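You operate a simulated robot arm through the tools that you are given. There is no shell and no other tool. Be economical: measure what you need, move in short steps, check, and stop when the job is done.

Carry out the task below with a simulated robot arm. There is one attempt and no reset: what you move stays moved.

JOB
Change the dead bulb: lamp off, swap the bulbs, lamp on.
Fine: the white bulb from the pale cup goes in; the grey one goes in the dark cup; one flick each way.

Only the result counts: the job must be done as asked and must still hold three seconds after the hand-in. Knocking over, shifting, dropping, spilling or breaking anything else fails it.

ROBOT AND FRAMES
A 6-joint arm with a two-finger parallel gripper, fixed in place. Base frame: the origin is at the foot of the arm, x ahead of it, y to its left, z up. Lengths are in m, angles in degrees, forces in N, time in s.
With the tool pointing down near the work surface it reaches from about 0.26 to 0.68 m from the base axis. Its first joint turns from -66.0 to 66.0 degrees. Payload 2.9 kg.
The TCP is the grasp point between the finger pads, 0.03 m short of the fingertips. In the tool frame z runs along the fingers and y along their closing line. The gripper opens to 0.11 m. The fingers are 0.02 m wide and 0.01 m thick; the gripper's body (0.048 by 0.112 m) begins 0.055 m behind the TCP.
Orientation is told as [roll, pitch, yaw] about the base's x, y, z axes, in that order, counted from this pose: with the fingers straight down and closing along the base's y, the tool's x points along the base's -x, its y along +y and its z along -z.

CONTROLS
- The arm moves only by the tool step_arm. Its argument "series" is a list of rows, each an object of numbers (a shift or turn left out is 0, a gripper value left out holds the last): "wx", "wy", "wz": the turn, a rotation vector about the base's x, y, z in degrees; "tx", "ty", "tz": the shift along the base's x, y, z in m; "hand": the finger opening in m, from 0 to 0.11. In form: [{"wx": .., "wy": .., "wz": .., "tx": .., "ty": .., "tz": .., "hand": ..}, ...]. A call has 1 to 10 rows; each row is the pose to reach, as a shift and turn from the pose commanded when the call began. Rows are played at 5 a second. More than 0.05 m and 8.6 degrees between two rows, or a gripper value outside its range, and nothing of the call is played. Where a pose cannot be reached the arm comes as near as it can. A force on the tool above 40 N (or 10 N above the force at the start of the call, whichever is more), or a blocked arm, ends the call early, and 0.2 s more pass. Each finger travels about 0.108 m/s and halts on what it meets, pressing with about 29 N; the grip force reading is that of the motor and also rises with nothing between the fingers. The clock runs only during rows and for 0.2 s after the last one: add rows that repeat a pose to give the fingers time. The reply holds the time, the measured pose of the TCP, the force on the tool along the base axes, the opening and the grip force, in the units named above and with some noise, with the torque about the TCP (base axes, N m) and any sound that the robot's microphone picked up.
- Cameras (640 x 400 px; columns grow to the right, rows downward): "scene" is fixed at [0.0866, 0.4335, 1.4137]; the picture's right is [-0.72, -0.69, 0.00], its down [-0.29, 0.31, -0.91] and it looks along [0.62, -0.65, -0.43] (base axes); focal length 352 px, centre (320, 200). "wrist" rides on the gripper at [0.072, 0.017, -0.103] in the tool frame; the picture's right is [-0.23, 0.97, 0.00], its down [-0.76, -0.18, -0.62] and it looks along [-0.61, -0.14, 0.78] (tool axes); focal length 222 px, centre (320, 200). There is no depth. A picture from a camera that has moved, and an enlarged one, comes with that camera's place and axes in the base frame and with its lens. The place of the scene camera against the robot may be out by one fixed shift of up to 0.018 m in any direction.
- get_image(camera): a new picture of that camera. The clock stands still meanwhile.
- enlarge(camera, box): a new picture of the part [left, top, right, bottom] of that camera's present view, enlarged. The clock stands still meanwhile.
- job_done(): hands the job in; it is judged then, once.

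Work in short steps. Places have to be worked out from the pictures, the camera data and where the tool is seen: move nearer, look again, correct. Check each grasp and each placing, and mend what went wrong. You have 120 turns and 64 pictures in all, those below and enlarged ones among them. Open the gripper and draw the arm clear of the work before you hand the job in, unless the task says otherwise; then end with one line.

The tools are called as a command line: name --argument value ..., lists and objects as JSON in quotes. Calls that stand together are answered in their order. step_arm: Moves the arm, as the interface text tells. Its arguments: {"type":"object","properties":{"series":{"type":"array","items":{"type":"object","properties":{"wx":{"type":"number"},"wy":{"type":"number"},"wz":{"type":"number"},"tx":{"type":"number"},"ty":{"type":"number"},"tz":{"type":"number"},"hand":{"type":"number"}}}}},"required":["series"]} The other tools are called the same way: get_image (camera) takes a picture; enlarge (camera, box) takes an enlarged picture of a part of a camera's view; job_done () hands the job in.

At the start:

```text
clock: 0.0
eef_pos: [0.3491, -0.1494, 1.1811]
tcp_rot: [0.0, -0.1, 0.0]
force: [0.1, -0.1, 0.7]
torque: [0.0, 0.01, 0.04]
opening: 0.1101
grip_force: 0.0
```

scene: 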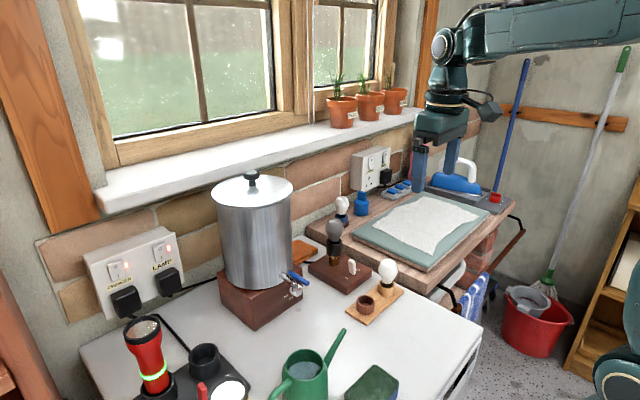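
wrist: 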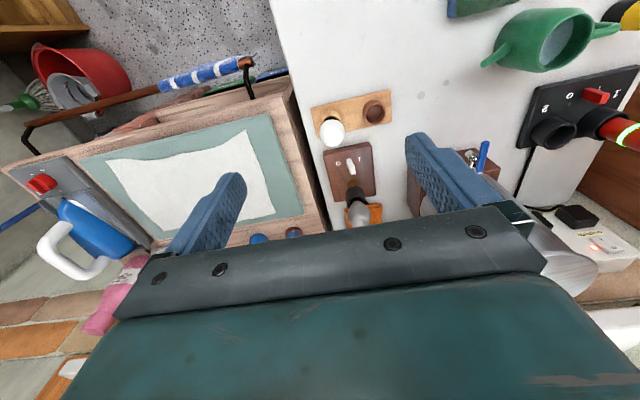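

I'll take closer views of the lamp, the cups and the switch before moving.

enlarge --camera "scene" --box '[290, 180, 450, 340]'

enlarge --camera "wrist" --box '[290, 80, 450, 240]'

enlarge --camera "scene" --box '[80, 210, 200, 330]'

```text
2.50 times, centred on (370, 260) of scene
camera zoom: at [0.0866, 0.4335, 1.4137], right [-0.72, -0.69, 0.0], down [-0.29, 0.31, -0.91], along [0.62, -0.65, -0.43], focal length 880 px, centre (195, 50)
```

zoom: 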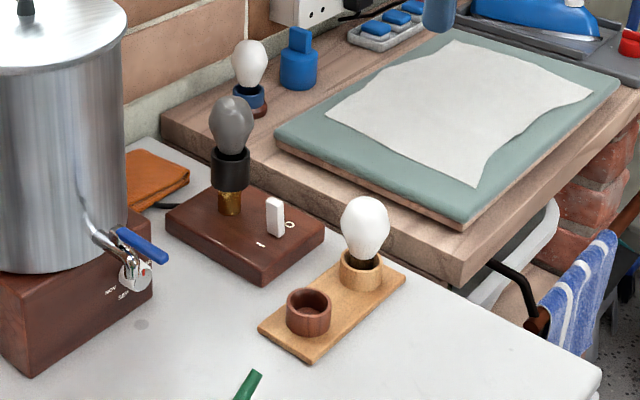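

```text
2.50 times, centred on (370, 160) of wrist
camera zoom: at [0.2761, -0.1321, 1.2833], right [0.23, 0.97, 0.0], down [0.76, -0.18, 0.62], along [0.61, -0.14, -0.78], focal length 555 px, centre (195, 300)
```

zoom: 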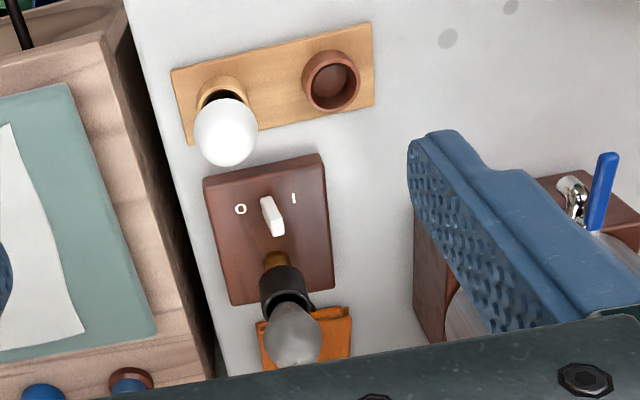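

```text
3.33 times, centred on (140, 270) of scene
camera zoom: at [0.0866, 0.4335, 1.4137], right [-0.72, -0.69, 0.0], down [-0.29, 0.31, -0.91], along [0.62, -0.65, -0.43], focal length 1174 px, centre (920, -33)
```

zoom: 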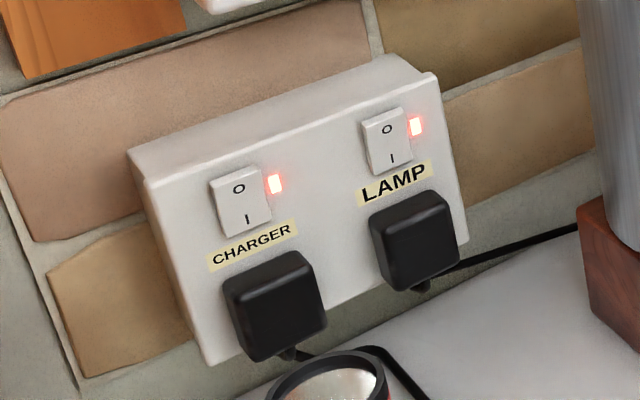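

Estimates: grey bulb at about (0.565,-0.12,0.98), white bulb (0.422,-0.143,0.93), dark cup (0.42,-0.06), switch lever (0.505,-0.118,0.91). I'll zoom further to read the switch's state and how the bulbs sit.

enlarge --camera "scene" --box '[335, 245, 385, 295]'

enlarge --camera "wrist" --box '[330, 140, 390, 200]'

enlarge --camera "scene" --box '[320, 210, 420, 320]'

```text
8.00 times, centred on (360, 270) of scene
camera zoom: at [0.0866, 0.4335, 1.4137], right [-0.72, -0.69, 0.0], down [-0.29, 0.31, -0.91], along [0.62, -0.65, -0.43], focal length 2818 px, centre (0, -360)
```

zoom: 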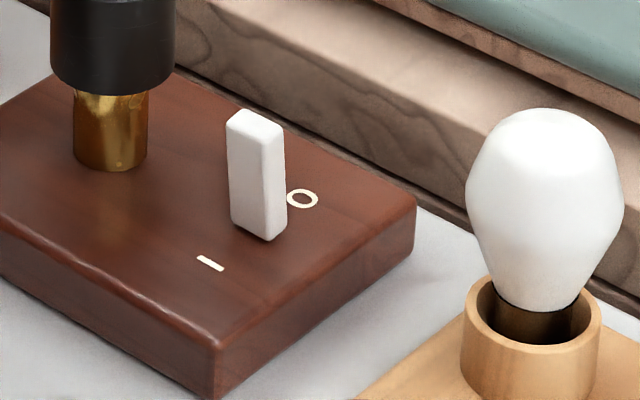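

```text
6.67 times, centred on (360, 170) of wrist
camera zoom: at [0.2761, -0.1321, 1.2833], right [0.23, 0.97, 0.0], down [0.76, -0.18, 0.62], along [0.61, -0.14, -0.78], focal length 1481 px, centre (53, 400)
```

zoom: 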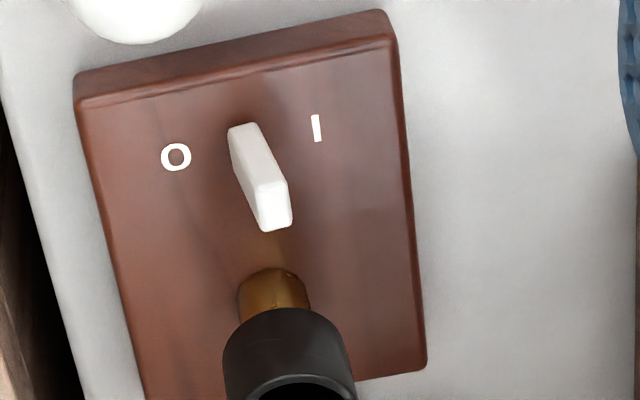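

```text
3.64 times, centred on (370, 265) of scene
camera zoom: at [0.0866, 0.4335, 1.4137], right [-0.72, -0.69, 0.0], down [-0.29, 0.31, -0.91], along [0.62, -0.65, -0.43], focal length 1281 px, centre (138, -36)
```

zoom: 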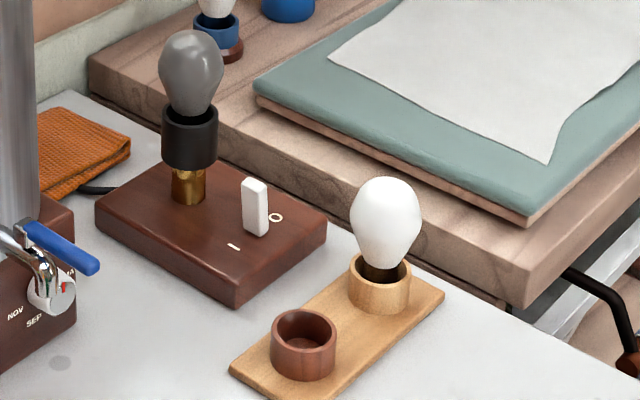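

The switch lever leans to "I" (+y), so the lamp is on. I'll close the fingers, tilt the tool back so the body stays clear of the grey bulb, and come to the +y side of the lever at a safe height.

step_arm --series '[{"hand": 0.0, "wy": -2.5, "tx": 0.023, "ty": 0.012, "tz": -0.03}, {"hand": 0.0, "wy": -5, "tx": 0.046, "ty": 0.024, "tz": -0.06}, {"hand": 0.0, "wy": -7.5, "tx": 0.07, "ty": 0.036, "tz": -0.09}, {"hand": 0.0, "wy": -10, "tx": 0.093, "ty": 0.048, "tz": -0.12}, {"hand": 0.0, "wy": -12.5, "tx": 0.116, "ty": 0.06, "tz": -0.15}, {"hand": 0.0, "wy": -15, "tx": 0.14, "ty": 0.074, "tz": -0.181}, {"hand": 0.0, "wy": -15, "tx": 0.14, "ty": 0.074, "tz": -0.181}]'

get_image --camera "wrist"

enlarge --camera "scene" --box '[290, 180, 430, 300]'

```text
clock: 1.6
eef_pos: [0.4875, -0.0767, 1.0]
tcp_rot: [0.0, -15.1, 0.0]
force: [-0.2, -0.1, -0.6]
torque: [-0.02, 0.01, -0.01]
opening: 0.0002
grip_force: 28.7
```

```text
55 pictures are left
camera wrist: at [0.3918, -0.0595, 1.0803], right [0.22, 0.97, 0.06], down [0.57, -0.18, 0.8], along [0.79, -0.14, -0.6], focal length 222 px, centre (320, 200)
```

wrist: 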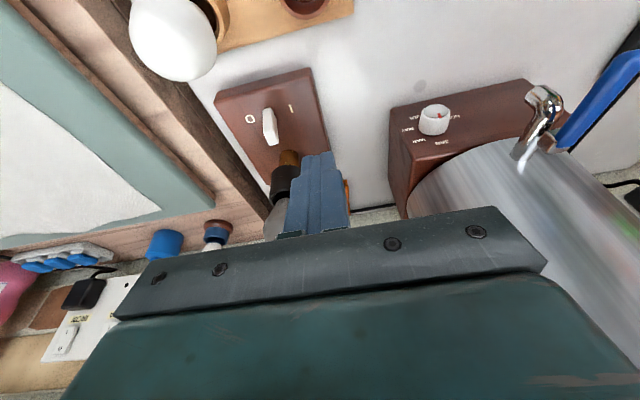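

```text
3.33 times, centred on (360, 240) of scene
camera zoom: at [0.0866, 0.4335, 1.4137], right [-0.72, -0.69, 0.0], down [-0.29, 0.31, -0.91], along [0.62, -0.65, -0.43], focal length 1174 px, centre (187, 67)
```

zoom: 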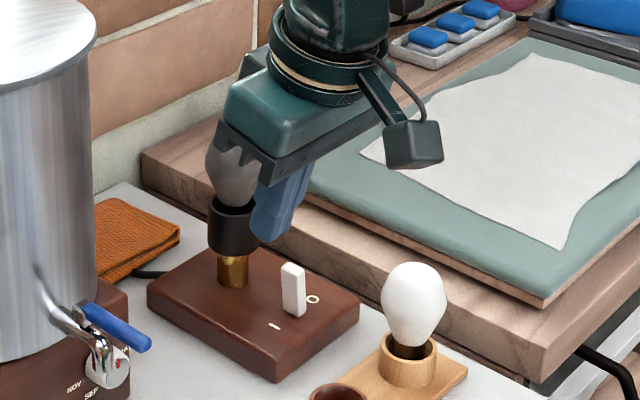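

Lever tip is at about (0.505,-0.115,0.928); the fingertip projection agrees with the scene camera. I'll lower beside the lever on its +y side.

step_arm --series '[{"tx": 0.005, "ty": -0.002, "tz": -0.03}, {"tx": 0.009, "ty": -0.004, "tz": -0.062}, {"tx": 0.009, "ty": -0.004, "tz": -0.062}]'

enlarge --camera "wrist" --box '[200, 60, 400, 220]'

enlarge --camera "scene" --box '[310, 210, 410, 300]'

```text
clock: 2.4
eef_pos: [0.4962, -0.0794, 0.9383]
tcp_rot: [0.0, -14.9, 0.0]
force: [-0.7, 0.2, 0.0]
torque: [0.01, 0.01, -0.03]
opening: 0.0
grip_force: 28.4
```

```text
2.50 times, centred on (300, 140) of wrist
camera zoom: at [0.4001, -0.063, 1.0171], right [0.22, 0.97, 0.06], down [0.57, -0.18, 0.8], along [0.79, -0.14, -0.6], focal length 555 px, centre (370, 350)
```

zoom: 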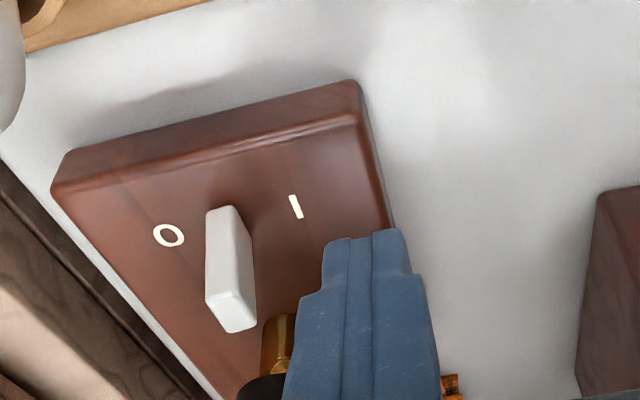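

```text
4.44 times, centred on (360, 255) of scene
camera zoom: at [0.0866, 0.4335, 1.4137], right [-0.72, -0.69, 0.0], down [-0.29, 0.31, -0.91], along [0.62, -0.65, -0.43], focal length 1565 px, centre (142, -44)
```

zoom: 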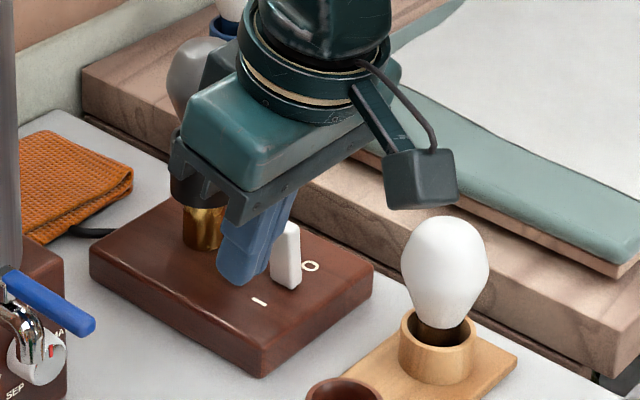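

The finger sits beside the lever at the right depth. Now I push toward -y in small steps.

step_arm --series '[{"ty": -0.008}, {"ty": -0.016}, {"ty": -0.022}, {"ty": -0.028}, {"ty": -0.034}, {"ty": -0.034}]'

enlarge --camera "wrist" --box '[200, 60, 400, 220]'

```text
clock: 3.8
eef_pos: [0.4971, -0.1125, 0.9382]
tcp_rot: [0.0, -15.0, 0.0]
force: [0.2, 0.1, 1.0]
torque: [0.02, 0.02, 0.0]
opening: 0.0
grip_force: 28.9
```

```text
2.50 times, centred on (300, 140) of wrist
camera zoom: at [0.4007, -0.0964, 1.0179], right [0.22, 0.97, 0.06], down [0.57, -0.18, 0.8], along [0.79, -0.14, -0.6], focal length 555 px, centre (370, 350)
```

zoom: 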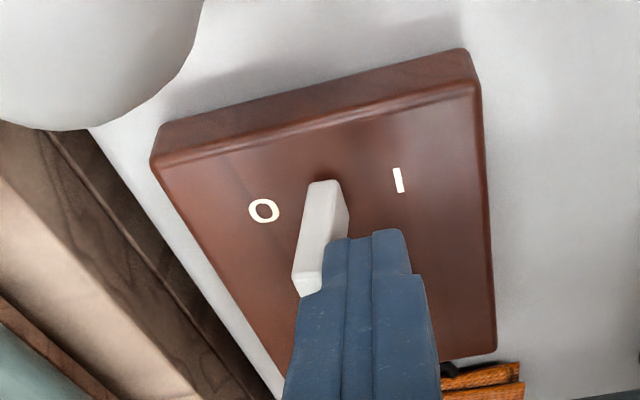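

The lever now leans toward "0" with no load on the finger. I back off a bit and see whether it stays.

step_arm --series '[{"ty": 0.012}, {"ty": 0.03}, {"ty": 0.03}]'

enlarge --camera "scene" --box '[335, 245, 385, 295]'

enlarge --camera "wrist" --box '[200, 60, 400, 220]'

```text
clock: 4.6
eef_pos: [0.4991, -0.0845, 0.9375]
tcp_rot: [0.1, -15.0, 0.0]
force: [0.7, -0.3, 0.6]
torque: [0.02, 0.02, -0.03]
opening: 0.0
grip_force: 29.1
```

```text
8.00 times, centred on (360, 270) of scene
camera zoom: at [0.0866, 0.4335, 1.4137], right [-0.72, -0.69, 0.0], down [-0.29, 0.31, -0.91], along [0.62, -0.65, -0.43], focal length 2818 px, centre (0, -360)
```

zoom: 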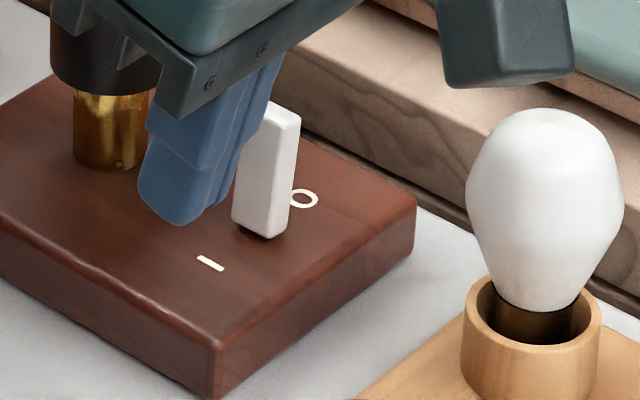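

```text
2.50 times, centred on (300, 140) of wrist
camera zoom: at [0.4014, -0.0667, 1.0174], right [0.22, 0.97, 0.06], down [0.57, -0.18, 0.8], along [0.79, -0.14, -0.6], focal length 555 px, centre (370, 350)
```

zoom: 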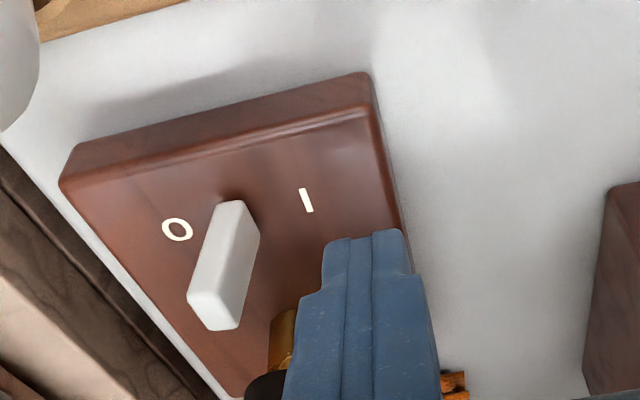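

The lever stays at "0": lamp off with one flick. Now I rise, straighten the tool and open above the grey bulb.

step_arm --series '[{"tz": 0.045}, {"tz": 0.09}, {"tz": 0.135, "wy": 3}, {"tz": 0.165, "wy": 7, "tx": 0.015, "ty": -0.01, "hand": 0.03}, {"tz": 0.165, "wy": 11, "tx": 0.04, "ty": -0.02, "hand": 0.06}, {"tz": 0.165, "wy": 15, "tx": 0.066, "ty": -0.036, "hand": 0.08}, {"tz": 0.165, "wy": 15, "tx": 0.066, "ty": -0.036, "hand": 0.08}]'

get_image --camera "wrist"

enlarge --camera "scene" --box '[280, 140, 400, 260]'

```text
clock: 6.2
eef_pos: [0.5621, -0.1179, 1.1007]
tcp_rot: [0.0, 0.0, 0.0]
force: [0.2, 0.1, 0.5]
torque: [0.02, 0.01, -0.01]
opening: 0.0799
grip_force: 0.1
```

```text
48 pictures are left
camera wrist: at [0.4911, -0.1015, 1.2035], right [0.23, 0.97, 0.0], down [0.76, -0.18, 0.62], along [0.61, -0.14, -0.78], focal length 222 px, centre (320, 200)
```

wrist: 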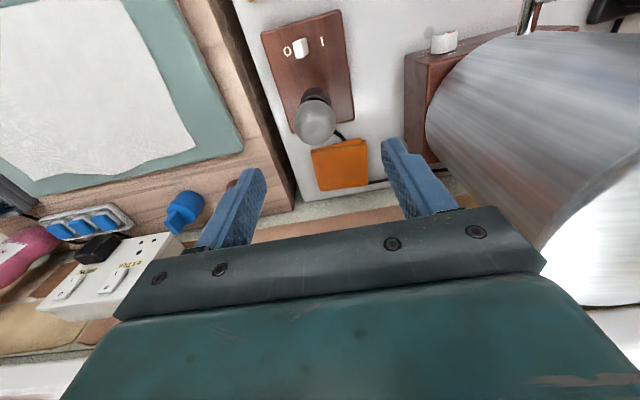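

```text
3.33 times, centred on (340, 200) of scene
camera zoom: at [0.0866, 0.4335, 1.4137], right [-0.72, -0.69, 0.0], down [-0.29, 0.31, -0.91], along [0.62, -0.65, -0.43], focal length 1174 px, centre (253, 200)
```

zoom: 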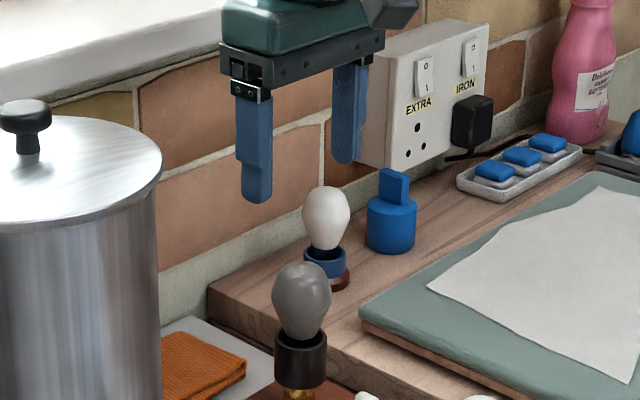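

Both cameras put the grey bulb at (0.567,-0.123), widest near z 0.983. I lower around it with the fingers still open.

step_arm --series '[{"tx": 0.005, "ty": -0.005, "tz": -0.04}, {"tx": 0.005, "ty": -0.005, "tz": -0.08}, {"tx": 0.005, "ty": -0.005, "tz": -0.118}, {"tx": 0.005, "ty": -0.005, "tz": -0.118}]'

get_image --camera "wrist"

enlarge --camera "scene" --box '[280, 160, 400, 280]'

```text
clock: 7.2
eef_pos: [0.5648, -0.1238, 0.983]
tcp_rot: [-0.1, 0.0, 0.0]
force: [0.3, 0.4, 0.5]
torque: [0.0, -0.01, 0.05]
opening: 0.08
grip_force: 0.2
```

```text
46 pictures are left
camera wrist: at [0.4922, -0.1073, 1.0862], right [0.23, 0.97, 0.0], down [0.76, -0.18, 0.62], along [0.61, -0.14, -0.78], focal length 222 px, centre (320, 200)
```

wrist: 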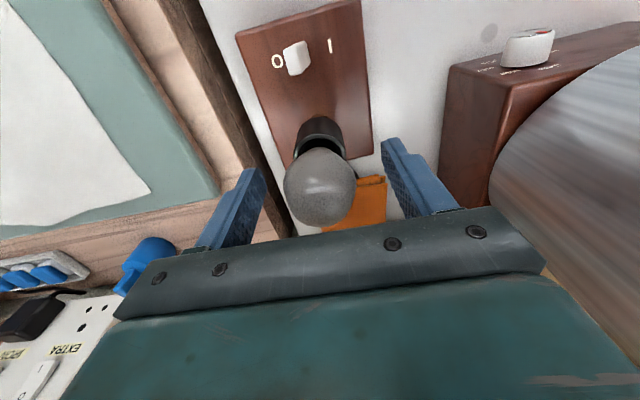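

```text
3.33 times, centred on (340, 220) of scene
camera zoom: at [0.0866, 0.4335, 1.4137], right [-0.72, -0.69, 0.0], down [-0.29, 0.31, -0.91], along [0.62, -0.65, -0.43], focal length 1174 px, centre (253, 133)
```

zoom: 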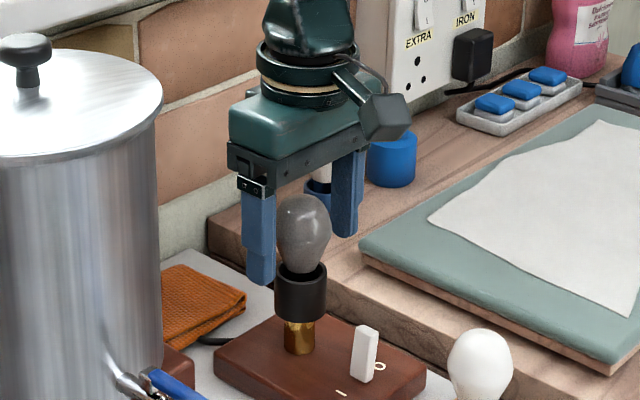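

Bulb is centred between the fingers. Closing on it.

step_arm --series '[{"hand": 0.06}, {"hand": 0.045}, {"hand": 0.035}, {"hand": 0.03}, {"hand": 0.03}]'

```text
clock: 8.4
eef_pos: [0.5638, -0.1236, 0.9844]
tcp_rot: [0.0, 0.0, 0.0]
force: [0.1, 0.0, 0.2]
torque: [0.01, -0.03, -0.03]
opening: 0.0439
grip_force: 25.5
```

The bulb is held at an opening of 0.044. I pull gently up and watch the force, to learn whether it is a push fit or needs a twist.

step_arm --series '[{"tz": 0.002}, {"tz": 0.004}, {"tz": 0.004}]'

enlarge --camera "scene" --box '[310, 190, 370, 250]'

```text
clock: 9.2
eef_pos: [0.5668, -0.1243, 0.9879]
tcp_rot: [0.0, -0.1, 0.0]
force: [-0.4, 0.8, -0.1]
torque: [0.0, 0.0, -0.01]
opening: 0.0439
grip_force: 25.2
```

```text
6.67 times, centred on (340, 220) of scene
camera zoom: at [0.0866, 0.4335, 1.4137], right [-0.72, -0.69, 0.0], down [-0.29, 0.31, -0.91], along [0.62, -0.65, -0.43], focal length 2348 px, centre (187, 67)
```

zoom: 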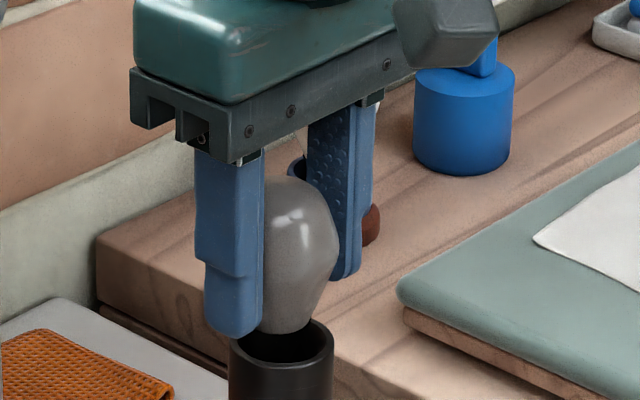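

No resistance: it lifts straight out. I raise it clear and look at its cap length.

step_arm --series '[{"tz": 0.015}, {"tz": 0.03}, {"tz": 0.05}, {"tz": 0.07}, {"tz": 0.07}]'

enlarge --camera "scene" --box '[290, 150, 390, 270]'

```text
clock: 10.4
eef_pos: [0.5686, -0.1226, 1.0589]
tcp_rot: [0.0, 0.0, 0.0]
force: [-0.7, -0.5, -1.1]
torque: [0.0, 0.01, 0.0]
opening: 0.0435
grip_force: 24.8
```

```text
3.33 times, centred on (340, 210) of scene
camera zoom: at [0.0866, 0.4335, 1.4137], right [-0.72, -0.69, 0.0], down [-0.29, 0.31, -0.91], along [0.62, -0.65, -0.43], focal length 1174 px, centre (253, 167)
```

zoom: 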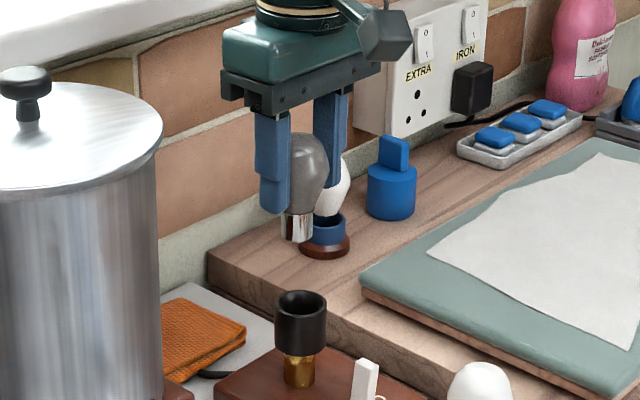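

Cap bottom sits ~0.056 below the TCP. I carry the bulb over the dark cup at about (0.42,-0.06).

step_arm --series '[{"tx": -0.04, "ty": 0.015}, {"tx": -0.08, "ty": 0.03}, {"tx": -0.115, "ty": 0.045}, {"tx": -0.149, "ty": 0.06}, {"tx": -0.149, "ty": 0.06}]'

enlarge --camera "scene" --box '[310, 190, 430, 330]'

get_image --camera "wrist"

```text
clock: 11.6
eef_pos: [0.4178, -0.0637, 1.0577]
tcp_rot: [0.1, -0.1, -0.1]
force: [0.8, 0.5, 0.1]
torque: [-0.01, 0.01, -0.02]
opening: 0.0437
grip_force: 25.2
```

```text
2.86 times, centred on (370, 260) of scene
camera zoom: at [0.0865, 0.4335, 1.4137], right [-0.72, -0.69, 0.0], down [-0.29, 0.31, -0.91], along [0.62, -0.65, -0.43], focal length 1006 px, centre (177, 29)
```

zoom: 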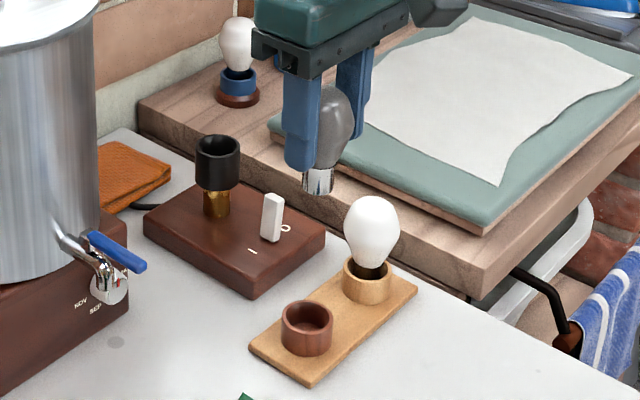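

```text
41 pictures are left
camera wrist: at [0.3452, -0.0461, 1.1611], right [0.23, 0.97, 0.0], down [0.76, -0.18, 0.62], along [0.61, -0.14, -0.78], focal length 222 px, centre (320, 200)
```

wrist: 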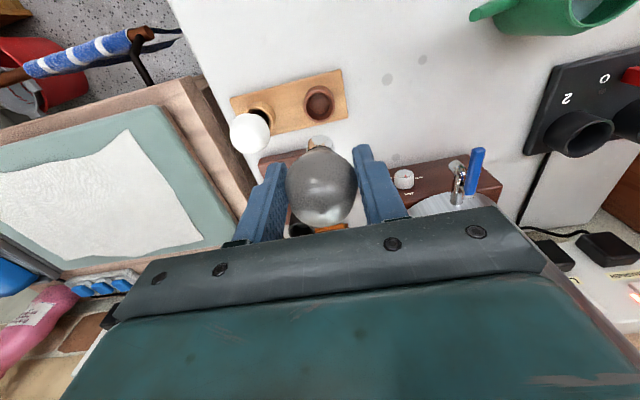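

Cup is about (0.414,-0.060) from the wrist camera and about the same from the bias-corrected scene view. I lower until the cap is just above the rim, then check.

step_arm --series '[{"tx": -0.003, "ty": 0.0035, "tz": -0.04}, {"tx": -0.003, "ty": 0.0035, "tz": -0.075}, {"tx": -0.003, "ty": 0.0035, "tz": -0.09}, {"tx": -0.003, "ty": 0.0035, "tz": -0.09}]'

enlarge --camera "scene" --box '[350, 260, 410, 320]'

enlarge --camera "wrist" --box '[260, 70, 380, 190]'

```text
clock: 12.6
eef_pos: [0.4147, -0.0613, 0.9694]
tcp_rot: [0.0, 0.0, 0.0]
force: [-0.3, -0.3, 0.7]
torque: [0.04, 0.02, -0.01]
opening: 0.0434
grip_force: 24.7
```

```text
6.67 times, centred on (380, 290) of scene
camera zoom: at [0.0866, 0.4335, 1.4137], right [-0.72, -0.69, 0.0], down [-0.29, 0.31, -0.91], along [0.62, -0.65, -0.43], focal length 2348 px, centre (-80, -400)
```

zoom: 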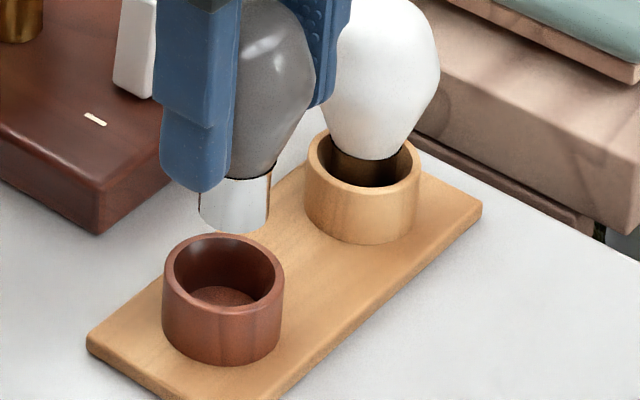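

```text
3.33 times, centred on (320, 130) of wrist
camera zoom: at [0.3429, -0.0445, 1.0719], right [0.23, 0.97, 0.0], down [0.76, -0.18, 0.62], along [0.61, -0.14, -0.78], focal length 740 px, centre (320, 433)
```

zoom: 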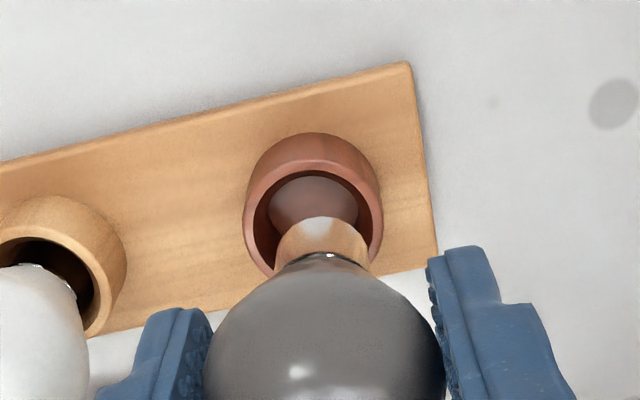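

Wrist view says the cap needs about 3-4 mm toward -y, x nearly right. I correct and lower a little, then re-check just above the rim.

step_arm --series '[{"tx": 0.0005, "ty": -0.0035, "tz": -0.004}, {"tx": 0.0005, "ty": -0.0035, "tz": -0.014}, {"tx": 0.0005, "ty": -0.0035, "tz": -0.014}]'

enlarge --camera "scene" --box '[350, 260, 410, 320]'

enlarge --camera "wrist" --box '[280, 80, 360, 160]'

```text
clock: 13.4
eef_pos: [0.4166, -0.064, 0.9544]
tcp_rot: [0.0, -0.1, 0.0]
force: [0.2, 0.4, -0.5]
torque: [-0.02, -0.02, 0.0]
opening: 0.0437
grip_force: 24.9
```

```text
6.67 times, centred on (380, 290) of scene
camera zoom: at [0.0866, 0.4335, 1.4137], right [-0.72, -0.69, 0.0], down [-0.29, 0.31, -0.91], along [0.62, -0.65, -0.43], focal length 2348 px, centre (-80, -400)
```

zoom: 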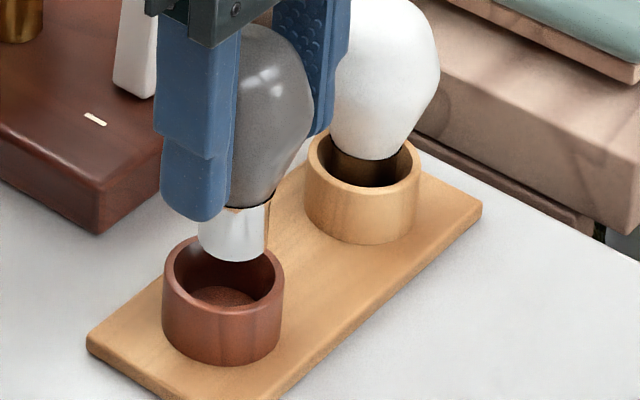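

```text
5.00 times, centred on (320, 120) of wrist
camera zoom: at [0.3446, -0.0479, 1.0576], right [0.23, 0.97, 0.0], down [0.76, -0.18, 0.62], along [0.61, -0.14, -0.78], focal length 1111 px, centre (320, 600)
```

zoom: 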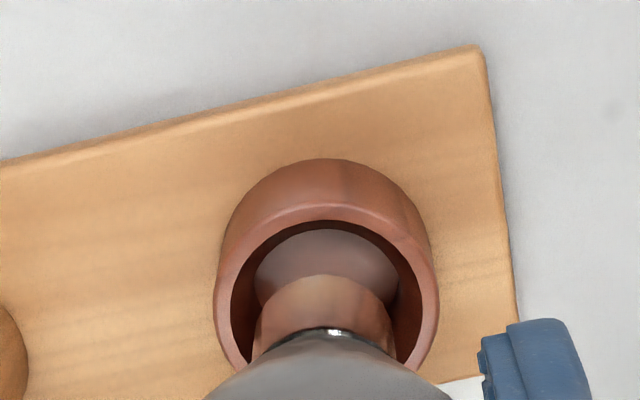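

Cap is now centred over the cup in the wrist view. I lower it into the cup carefully.

step_arm --series '[{"tz": -0.006}, {"tz": -0.012}, {"tz": -0.018}, {"tz": -0.018}]'

enlarge --camera "scene" --box '[350, 260, 410, 320]'

```text
clock: 14.4
eef_pos: [0.4174, -0.0635, 0.9361]
tcp_rot: [0.0, 0.0, 0.0]
force: [-0.3, -0.5, -0.8]
torque: [0.01, -0.03, -0.03]
opening: 0.0434
grip_force: 25.3
```

```text
6.67 times, centred on (380, 290) of scene
camera zoom: at [0.0866, 0.4335, 1.4137], right [-0.72, -0.69, 0.0], down [-0.29, 0.31, -0.91], along [0.62, -0.65, -0.43], focal length 2348 px, centre (-80, -400)
```

zoom: 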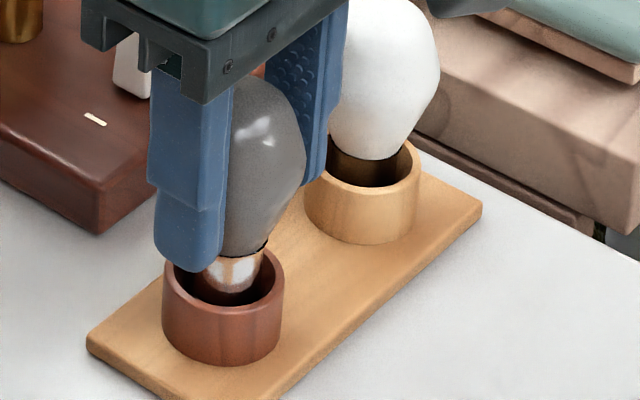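

About 9-10 mm still to go compared with the white bulb's seating. Lowering in fine steps and watching the vertical force.

step_arm --series '[{"tz": -0.003}, {"tz": -0.006}, {"tz": -0.008}, {"tz": -0.008}]'

enlarge --camera "scene" --box '[350, 260, 410, 320]'

```text
clock: 15.4
eef_pos: [0.417, -0.0641, 0.9287]
tcp_rot: [0.0, -0.1, -0.1]
force: [0.2, 0.1, -0.1]
torque: [0.02, -0.04, 0.01]
opening: 0.044
grip_force: 24.9
```

```text
6.67 times, centred on (380, 290) of scene
camera zoom: at [0.0866, 0.4335, 1.4137], right [-0.72, -0.69, 0.0], down [-0.29, 0.31, -0.91], along [0.62, -0.65, -0.43], focal length 2348 px, centre (-80, -400)
```

zoom: 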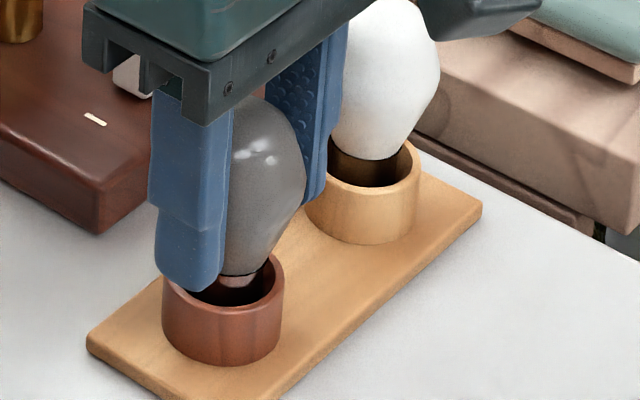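

Nearly seated; I go on in 1 mm steps until contact shows.

step_arm --series '[{"tz": -0.001}, {"tz": -0.002}, {"tz": -0.002}]'

```text
clock: 16.2
eef_pos: [0.4164, -0.0647, 0.9267]
tcp_rot: [-0.1, 0.1, 0.1]
force: [1.0, -0.3, -0.1]
torque: [0.03, -0.03, 0.0]
opening: 0.0438
grip_force: 25.1
```

step_arm --series '[{"tz": -0.001}, {"tz": -0.002}, {"tz": -0.003}, {"tz": -0.003}]'

enlarge --camera "scene" --box '[350, 260, 410, 320]'

```text
clock: 17.2
eef_pos: [0.4169, -0.0634, 0.9235]
tcp_rot: [0.0, -0.1, 0.0]
force: [1.0, -2.4, 13.5]
torque: [-0.12, -0.11, -0.06]
opening: 0.0439
grip_force: 24.7
```

```text
6.67 times, centred on (380, 290) of scene
camera zoom: at [0.0864, 0.4334, 1.4137], right [-0.72, -0.69, 0.0], down [-0.29, 0.31, -0.91], along [0.62, -0.65, -0.42], focal length 2348 px, centre (-80, -400)
```

zoom: 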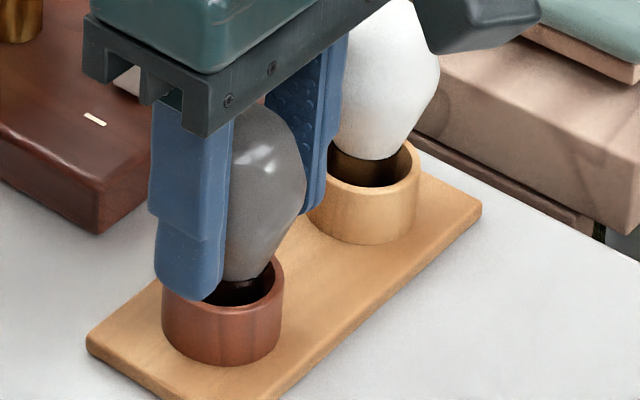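

Force rose to 13.5 N: the bulb is on the cup floor. I ease up slightly and open a limited amount, mindful of the white bulb beside it.

step_arm --series '[{"tz": 0.001}, {"tz": 0.001, "hand": 0.05}, {"tz": 0.001, "hand": 0.06}, {"tz": 0.001, "hand": 0.064}, {"tz": 0.001, "hand": 0.064}]'

enlarge --camera "scene" --box '[340, 240, 420, 320]'

```text
clock: 18.4
eef_pos: [0.4173, -0.0642, 0.9246]
tcp_rot: [-0.1, 0.1, 0.0]
force: [-0.6, -0.4, 0.7]
torque: [-0.01, -0.03, -0.01]
opening: 0.0639
grip_force: 0.0
```

```text
5.00 times, centred on (380, 280) of scene
camera zoom: at [0.0866, 0.4335, 1.4137], right [-0.72, -0.69, 0.0], down [-0.29, 0.31, -0.91], along [0.62, -0.65, -0.43], focal length 1761 px, centre (20, -200)
```

zoom: 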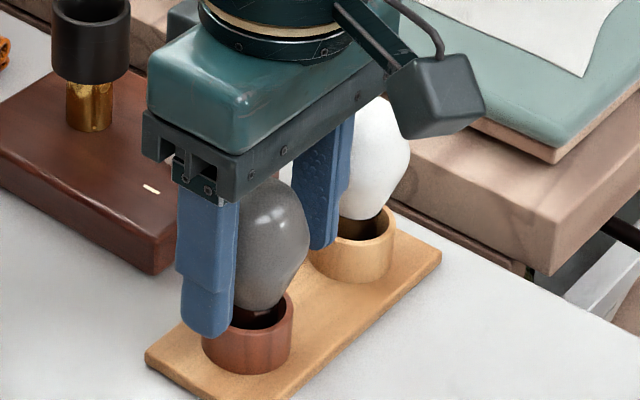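

Grey bulb stands free in the dark cup. I rise straight up and go above the white bulb.

step_arm --series '[{"tz": 0.03}, {"tz": 0.07}, {"tz": 0.115}, {"tz": 0.125, "ty": -0.04, "hand": 0.075}, {"tz": 0.125, "ty": -0.08, "tx": 0.002, "hand": 0.075}, {"tz": 0.125, "ty": -0.08, "tx": 0.002, "hand": 0.075}]'

get_image --camera "wrist"

enlarge --camera "scene" --box '[340, 220, 440, 320]'

```text
clock: 19.8
eef_pos: [0.4219, -0.1457, 1.0511]
tcp_rot: [-0.1, 0.0, -0.1]
force: [0.3, 0.8, 1.2]
torque: [-0.01, -0.02, 0.0]
opening: 0.0747
grip_force: 0.0
```

```text
32 pictures are left
camera wrist: at [0.3486, -0.1286, 1.1523], right [0.23, 0.97, 0.0], down [0.76, -0.18, 0.62], along [0.61, -0.14, -0.78], focal length 222 px, centre (320, 200)
```

wrist: 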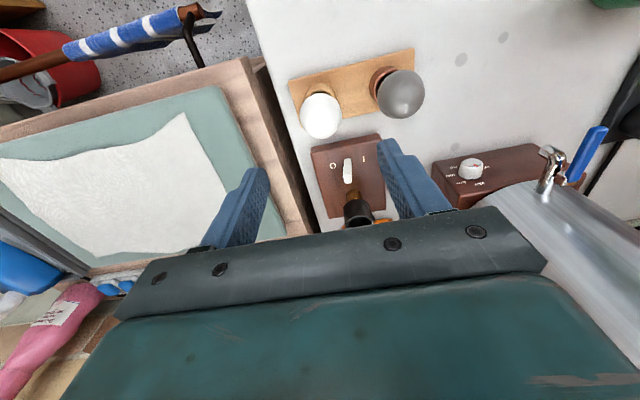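

```text
4.00 times, centred on (390, 270) of scene
camera zoom: at [0.0866, 0.4334, 1.4137], right [-0.72, -0.69, 0.0], down [-0.29, 0.31, -0.91], along [0.62, -0.65, -0.43], focal length 1409 px, centre (40, -80)
```

zoom: 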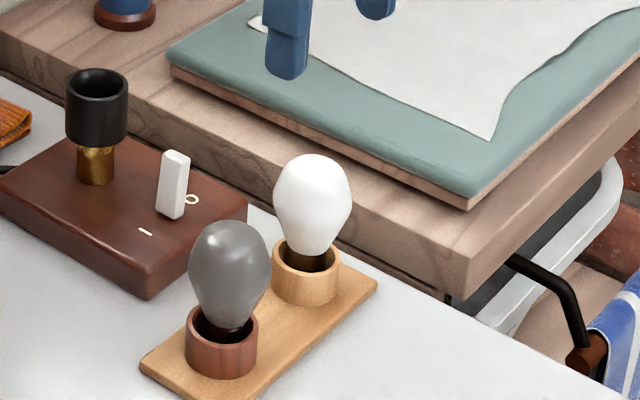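

White bulb at (0.420,-0.144). I narrow to 0.064, lower partway, and check clearance to the grey bulb and the side counter.

step_arm --series '[{"tx": -0.002, "ty": 0.0012, "tz": -0.03, "hand": 0.064}, {"tx": -0.002, "ty": 0.0012, "tz": -0.07, "hand": 0.064}, {"tx": -0.002, "ty": 0.0012, "tz": -0.07, "hand": 0.064}]'

get_image --camera "wrist"

enlarge --camera "scene" --box '[340, 210, 440, 310]'

```text
clock: 20.6
eef_pos: [0.4173, -0.1448, 0.9797]
tcp_rot: [0.0, 0.1, 0.1]
force: [0.2, -0.1, 0.2]
torque: [-0.01, -0.01, -0.01]
opening: 0.0641
grip_force: 0.0
```

```text
30 pictures are left
camera wrist: at [0.3442, -0.1271, 1.0818], right [0.23, 0.97, 0.0], down [0.76, -0.18, 0.62], along [0.61, -0.14, -0.78], focal length 222 px, centre (320, 200)
```

wrist: 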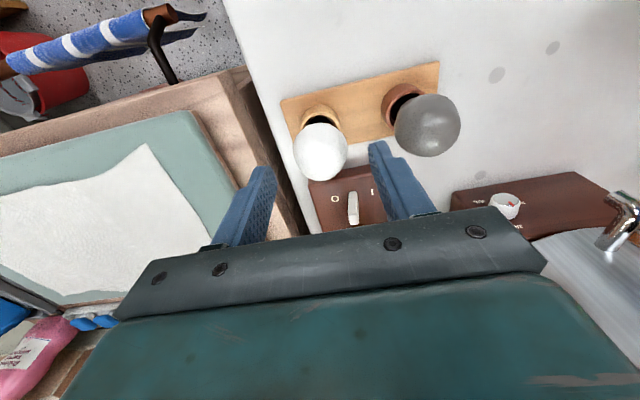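

```text
4.00 times, centred on (390, 260) of scene
camera zoom: at [0.0866, 0.4335, 1.4137], right [-0.72, -0.69, 0.0], down [-0.29, 0.31, -0.91], along [0.62, -0.65, -0.43], focal length 1409 px, centre (40, -40)
```

zoom: 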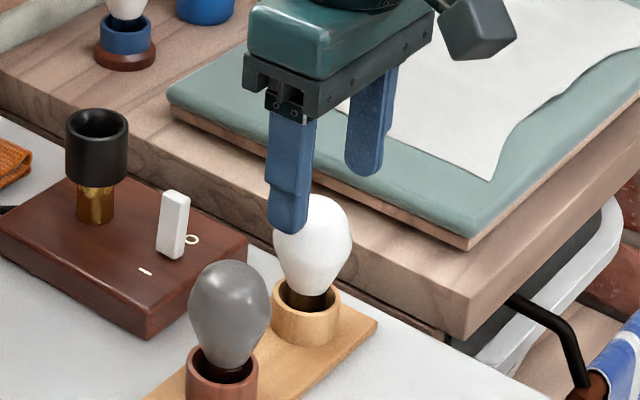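

Counter top edge is near y -0.203 and z 0.888, and the fingers clear both it and the grey bulb. I lower to the grasp height and close.

step_arm --series '[{"tz": -0.025, "tx": 0.001}, {"tz": -0.045, "tx": 0.001}, {"tz": -0.0545, "tx": 0.001}, {"tz": -0.0545, "tx": 0.001}]'

step_arm --series '[{"hand": 0.055}, {"hand": 0.045}, {"hand": 0.035}, {"hand": 0.03}, {"hand": 0.03}]'

enlarge --camera "scene" --box '[340, 220, 440, 320]'

```text
clock: 21.6
eef_pos: [0.4178, -0.1433, 0.9261]
tcp_rot: [0.0, 0.0, 0.0]
force: [0.0, -0.1, 0.2]
torque: [-0.03, 0.03, -0.01]
opening: 0.064
grip_force: 0.1
```

```text
clock: 22.8
eef_pos: [0.4185, -0.1431, 0.9259]
tcp_rot: [-0.1, 0.0, 0.0]
force: [-0.5, 0.0, 0.3]
torque: [0.0, -0.01, -0.01]
opening: 0.0438
grip_force: 24.7
```

```text
4.00 times, centred on (390, 270) of scene
camera zoom: at [0.0866, 0.4335, 1.4137], right [-0.72, -0.69, 0.0], down [-0.29, 0.31, -0.91], along [0.62, -0.65, -0.43], focal length 1409 px, centre (40, -80)
```

zoom: 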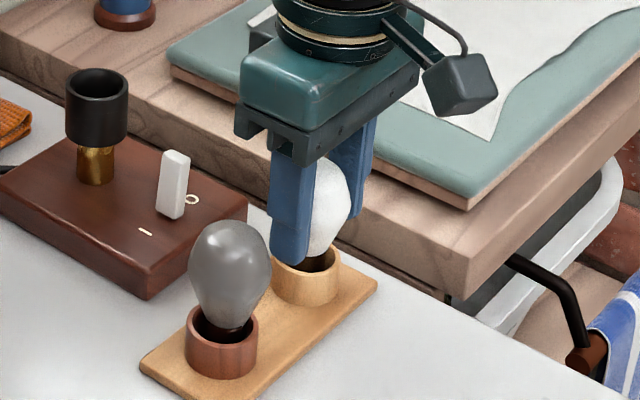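

White bulb held (0.0438). I lift straight up, then carry it over the socket at about (0.567,-0.123).

step_arm --series '[{"tz": 0.02}, {"tz": 0.05}, {"tz": 0.095}, {"tz": 0.134}, {"tz": 0.134, "tx": 0.04, "ty": 0.005}, {"tz": 0.134, "tx": 0.08, "ty": 0.01}, {"tz": 0.134, "tx": 0.12, "ty": 0.015}, {"tz": 0.134, "tx": 0.148, "ty": 0.02}, {"tz": 0.134, "tx": 0.148, "ty": 0.02}]'

enlarge --camera "scene" --box '[300, 180, 380, 260]'

enlarge --camera "wrist" --box '[260, 80, 380, 200]'

```text
clock: 24.8
eef_pos: [0.5654, -0.1201, 1.0612]
tcp_rot: [0.0, 0.0, 0.0]
force: [-0.2, -0.7, -0.5]
torque: [0.02, 0.02, 0.02]
opening: 0.0439
grip_force: 25.1
```

```text
5.00 times, centred on (340, 220) of scene
camera zoom: at [0.0866, 0.4335, 1.4137], right [-0.72, -0.69, 0.0], down [-0.29, 0.31, -0.91], along [0.62, -0.65, -0.43], focal length 1761 px, centre (220, 100)
```

zoom: 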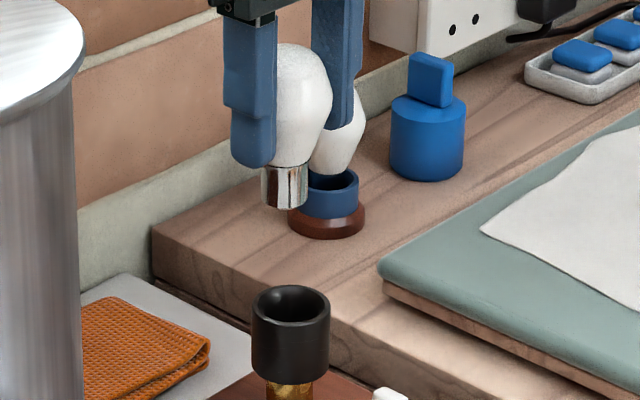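

```text
3.33 times, centred on (320, 140) of wrist
camera zoom: at [0.4934, -0.1045, 1.1639], right [0.23, 0.97, 0.0], down [0.76, -0.18, 0.62], along [0.61, -0.14, -0.78], focal length 740 px, centre (320, 400)
```

zoom: 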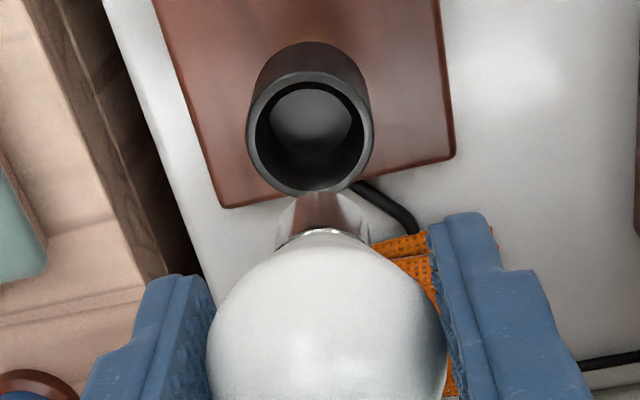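

Socket rim works out at about (0.5655,-0.1235,0.947). I shift -3.5 mm in y and lower to just above the rim.

step_arm --series '[{"ty": -0.0035, "tz": -0.02}, {"ty": -0.0035, "tz": -0.042}, {"ty": -0.0035, "tz": -0.046}, {"ty": -0.0035, "tz": -0.046}]'

enlarge --camera "scene" --box '[310, 210, 370, 270]'

enlarge --camera "wrist" --box '[280, 90, 360, 170]'

```text
clock: 25.8
eef_pos: [0.5678, -0.1251, 1.0122]
tcp_rot: [0.0, 0.0, 0.0]
force: [0.2, 0.8, -0.9]
torque: [0.0, 0.03, 0.02]
opening: 0.0439
grip_force: 24.9
```

```text
6.67 times, centred on (340, 240) of scene
camera zoom: at [0.0866, 0.4335, 1.4137], right [-0.72, -0.69, 0.0], down [-0.29, 0.31, -0.91], along [0.62, -0.65, -0.43], focal length 2348 px, centre (187, -67)
```

zoom: 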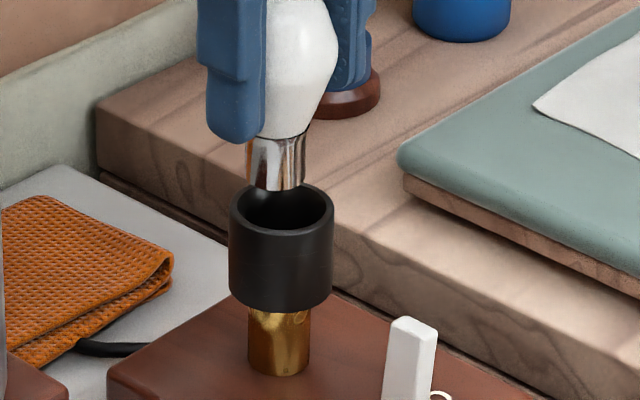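

```text
5.00 times, centred on (320, 130) of wrist
camera zoom: at [0.4946, -0.1088, 1.1152], right [0.23, 0.97, 0.0], down [0.76, -0.18, 0.62], along [0.61, -0.14, -0.78], focal length 1111 px, centre (320, 550)
```

zoom: 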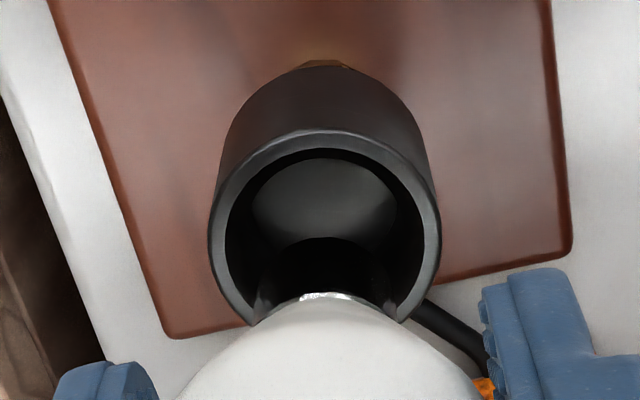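

y is centred, but both views put the cap about 4 mm too far in +x. I correct that and lower a little more.

step_arm --series '[{"tx": -0.002, "tz": 0}, {"tx": -0.004, "tz": -0.003}, {"tx": -0.004, "tz": -0.007}, {"tx": -0.004, "tz": -0.007}]'

enlarge --camera "scene" --box '[320, 220, 360, 260]'

enlarge --camera "wrist" --box '[280, 90, 360, 170]'

```text
clock: 26.8
eef_pos: [0.5634, -0.126, 1.0057]
tcp_rot: [-0.1, 0.1, 0.1]
force: [-0.3, -0.5, -1.1]
torque: [0.0, -0.03, -0.02]
opening: 0.0438
grip_force: 25.3
```

```text
10.00 times, centred on (340, 240) of scene
camera zoom: at [0.0866, 0.4335, 1.4137], right [-0.72, -0.69, 0.0], down [-0.29, 0.31, -0.91], along [0.62, -0.65, -0.43], focal length 3522 px, centre (120, -200)
```

zoom: 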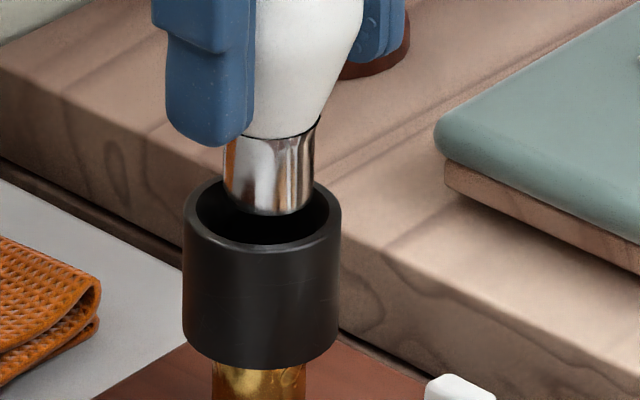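

```text
5.00 times, centred on (320, 130) of wrist
camera zoom: at [0.4899, -0.1095, 1.1085], right [0.23, 0.97, 0.0], down [0.76, -0.18, 0.62], along [0.61, -0.14, -0.78], focal length 1111 px, centre (320, 550)
```

zoom: 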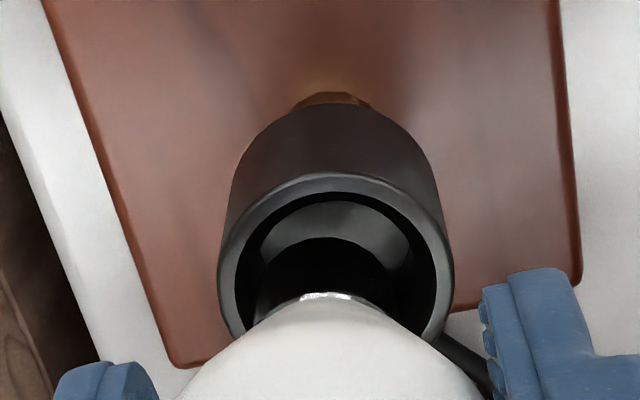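

Within about 1.5 mm now; I nudge +1.3 mm in y and lower into the socket in fine steps.

step_arm --series '[{"ty": 0.0015}, {"ty": 0.0015, "tz": -0.003}, {"ty": 0.0015, "tz": -0.006}, {"ty": 0.0015, "tz": -0.009}, {"ty": 0.0015, "tz": -0.009}]'

enlarge --camera "scene" --box '[320, 220, 360, 260]'

```text
clock: 28.0
eef_pos: [0.5628, -0.1244, 0.9955]
tcp_rot: [0.1, 0.0, 0.1]
force: [-0.1, -0.5, -0.1]
torque: [0.0, 0.0, 0.0]
opening: 0.0438
grip_force: 24.9
```

```text
10.00 times, centred on (340, 240) of scene
camera zoom: at [0.0866, 0.4335, 1.4137], right [-0.72, -0.69, 0.0], down [-0.29, 0.31, -0.91], along [0.62, -0.65, -0.43], focal length 3522 px, centre (120, -200)
```

zoom: 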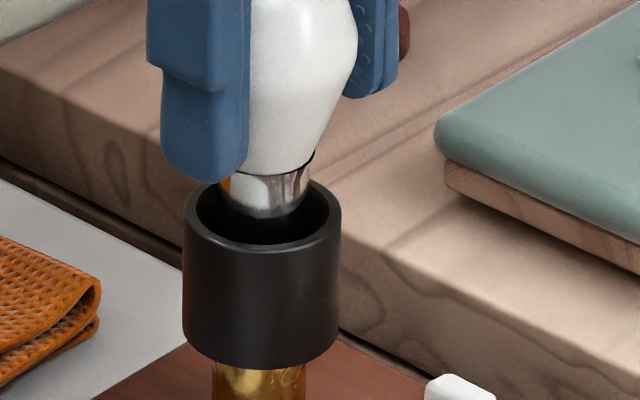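

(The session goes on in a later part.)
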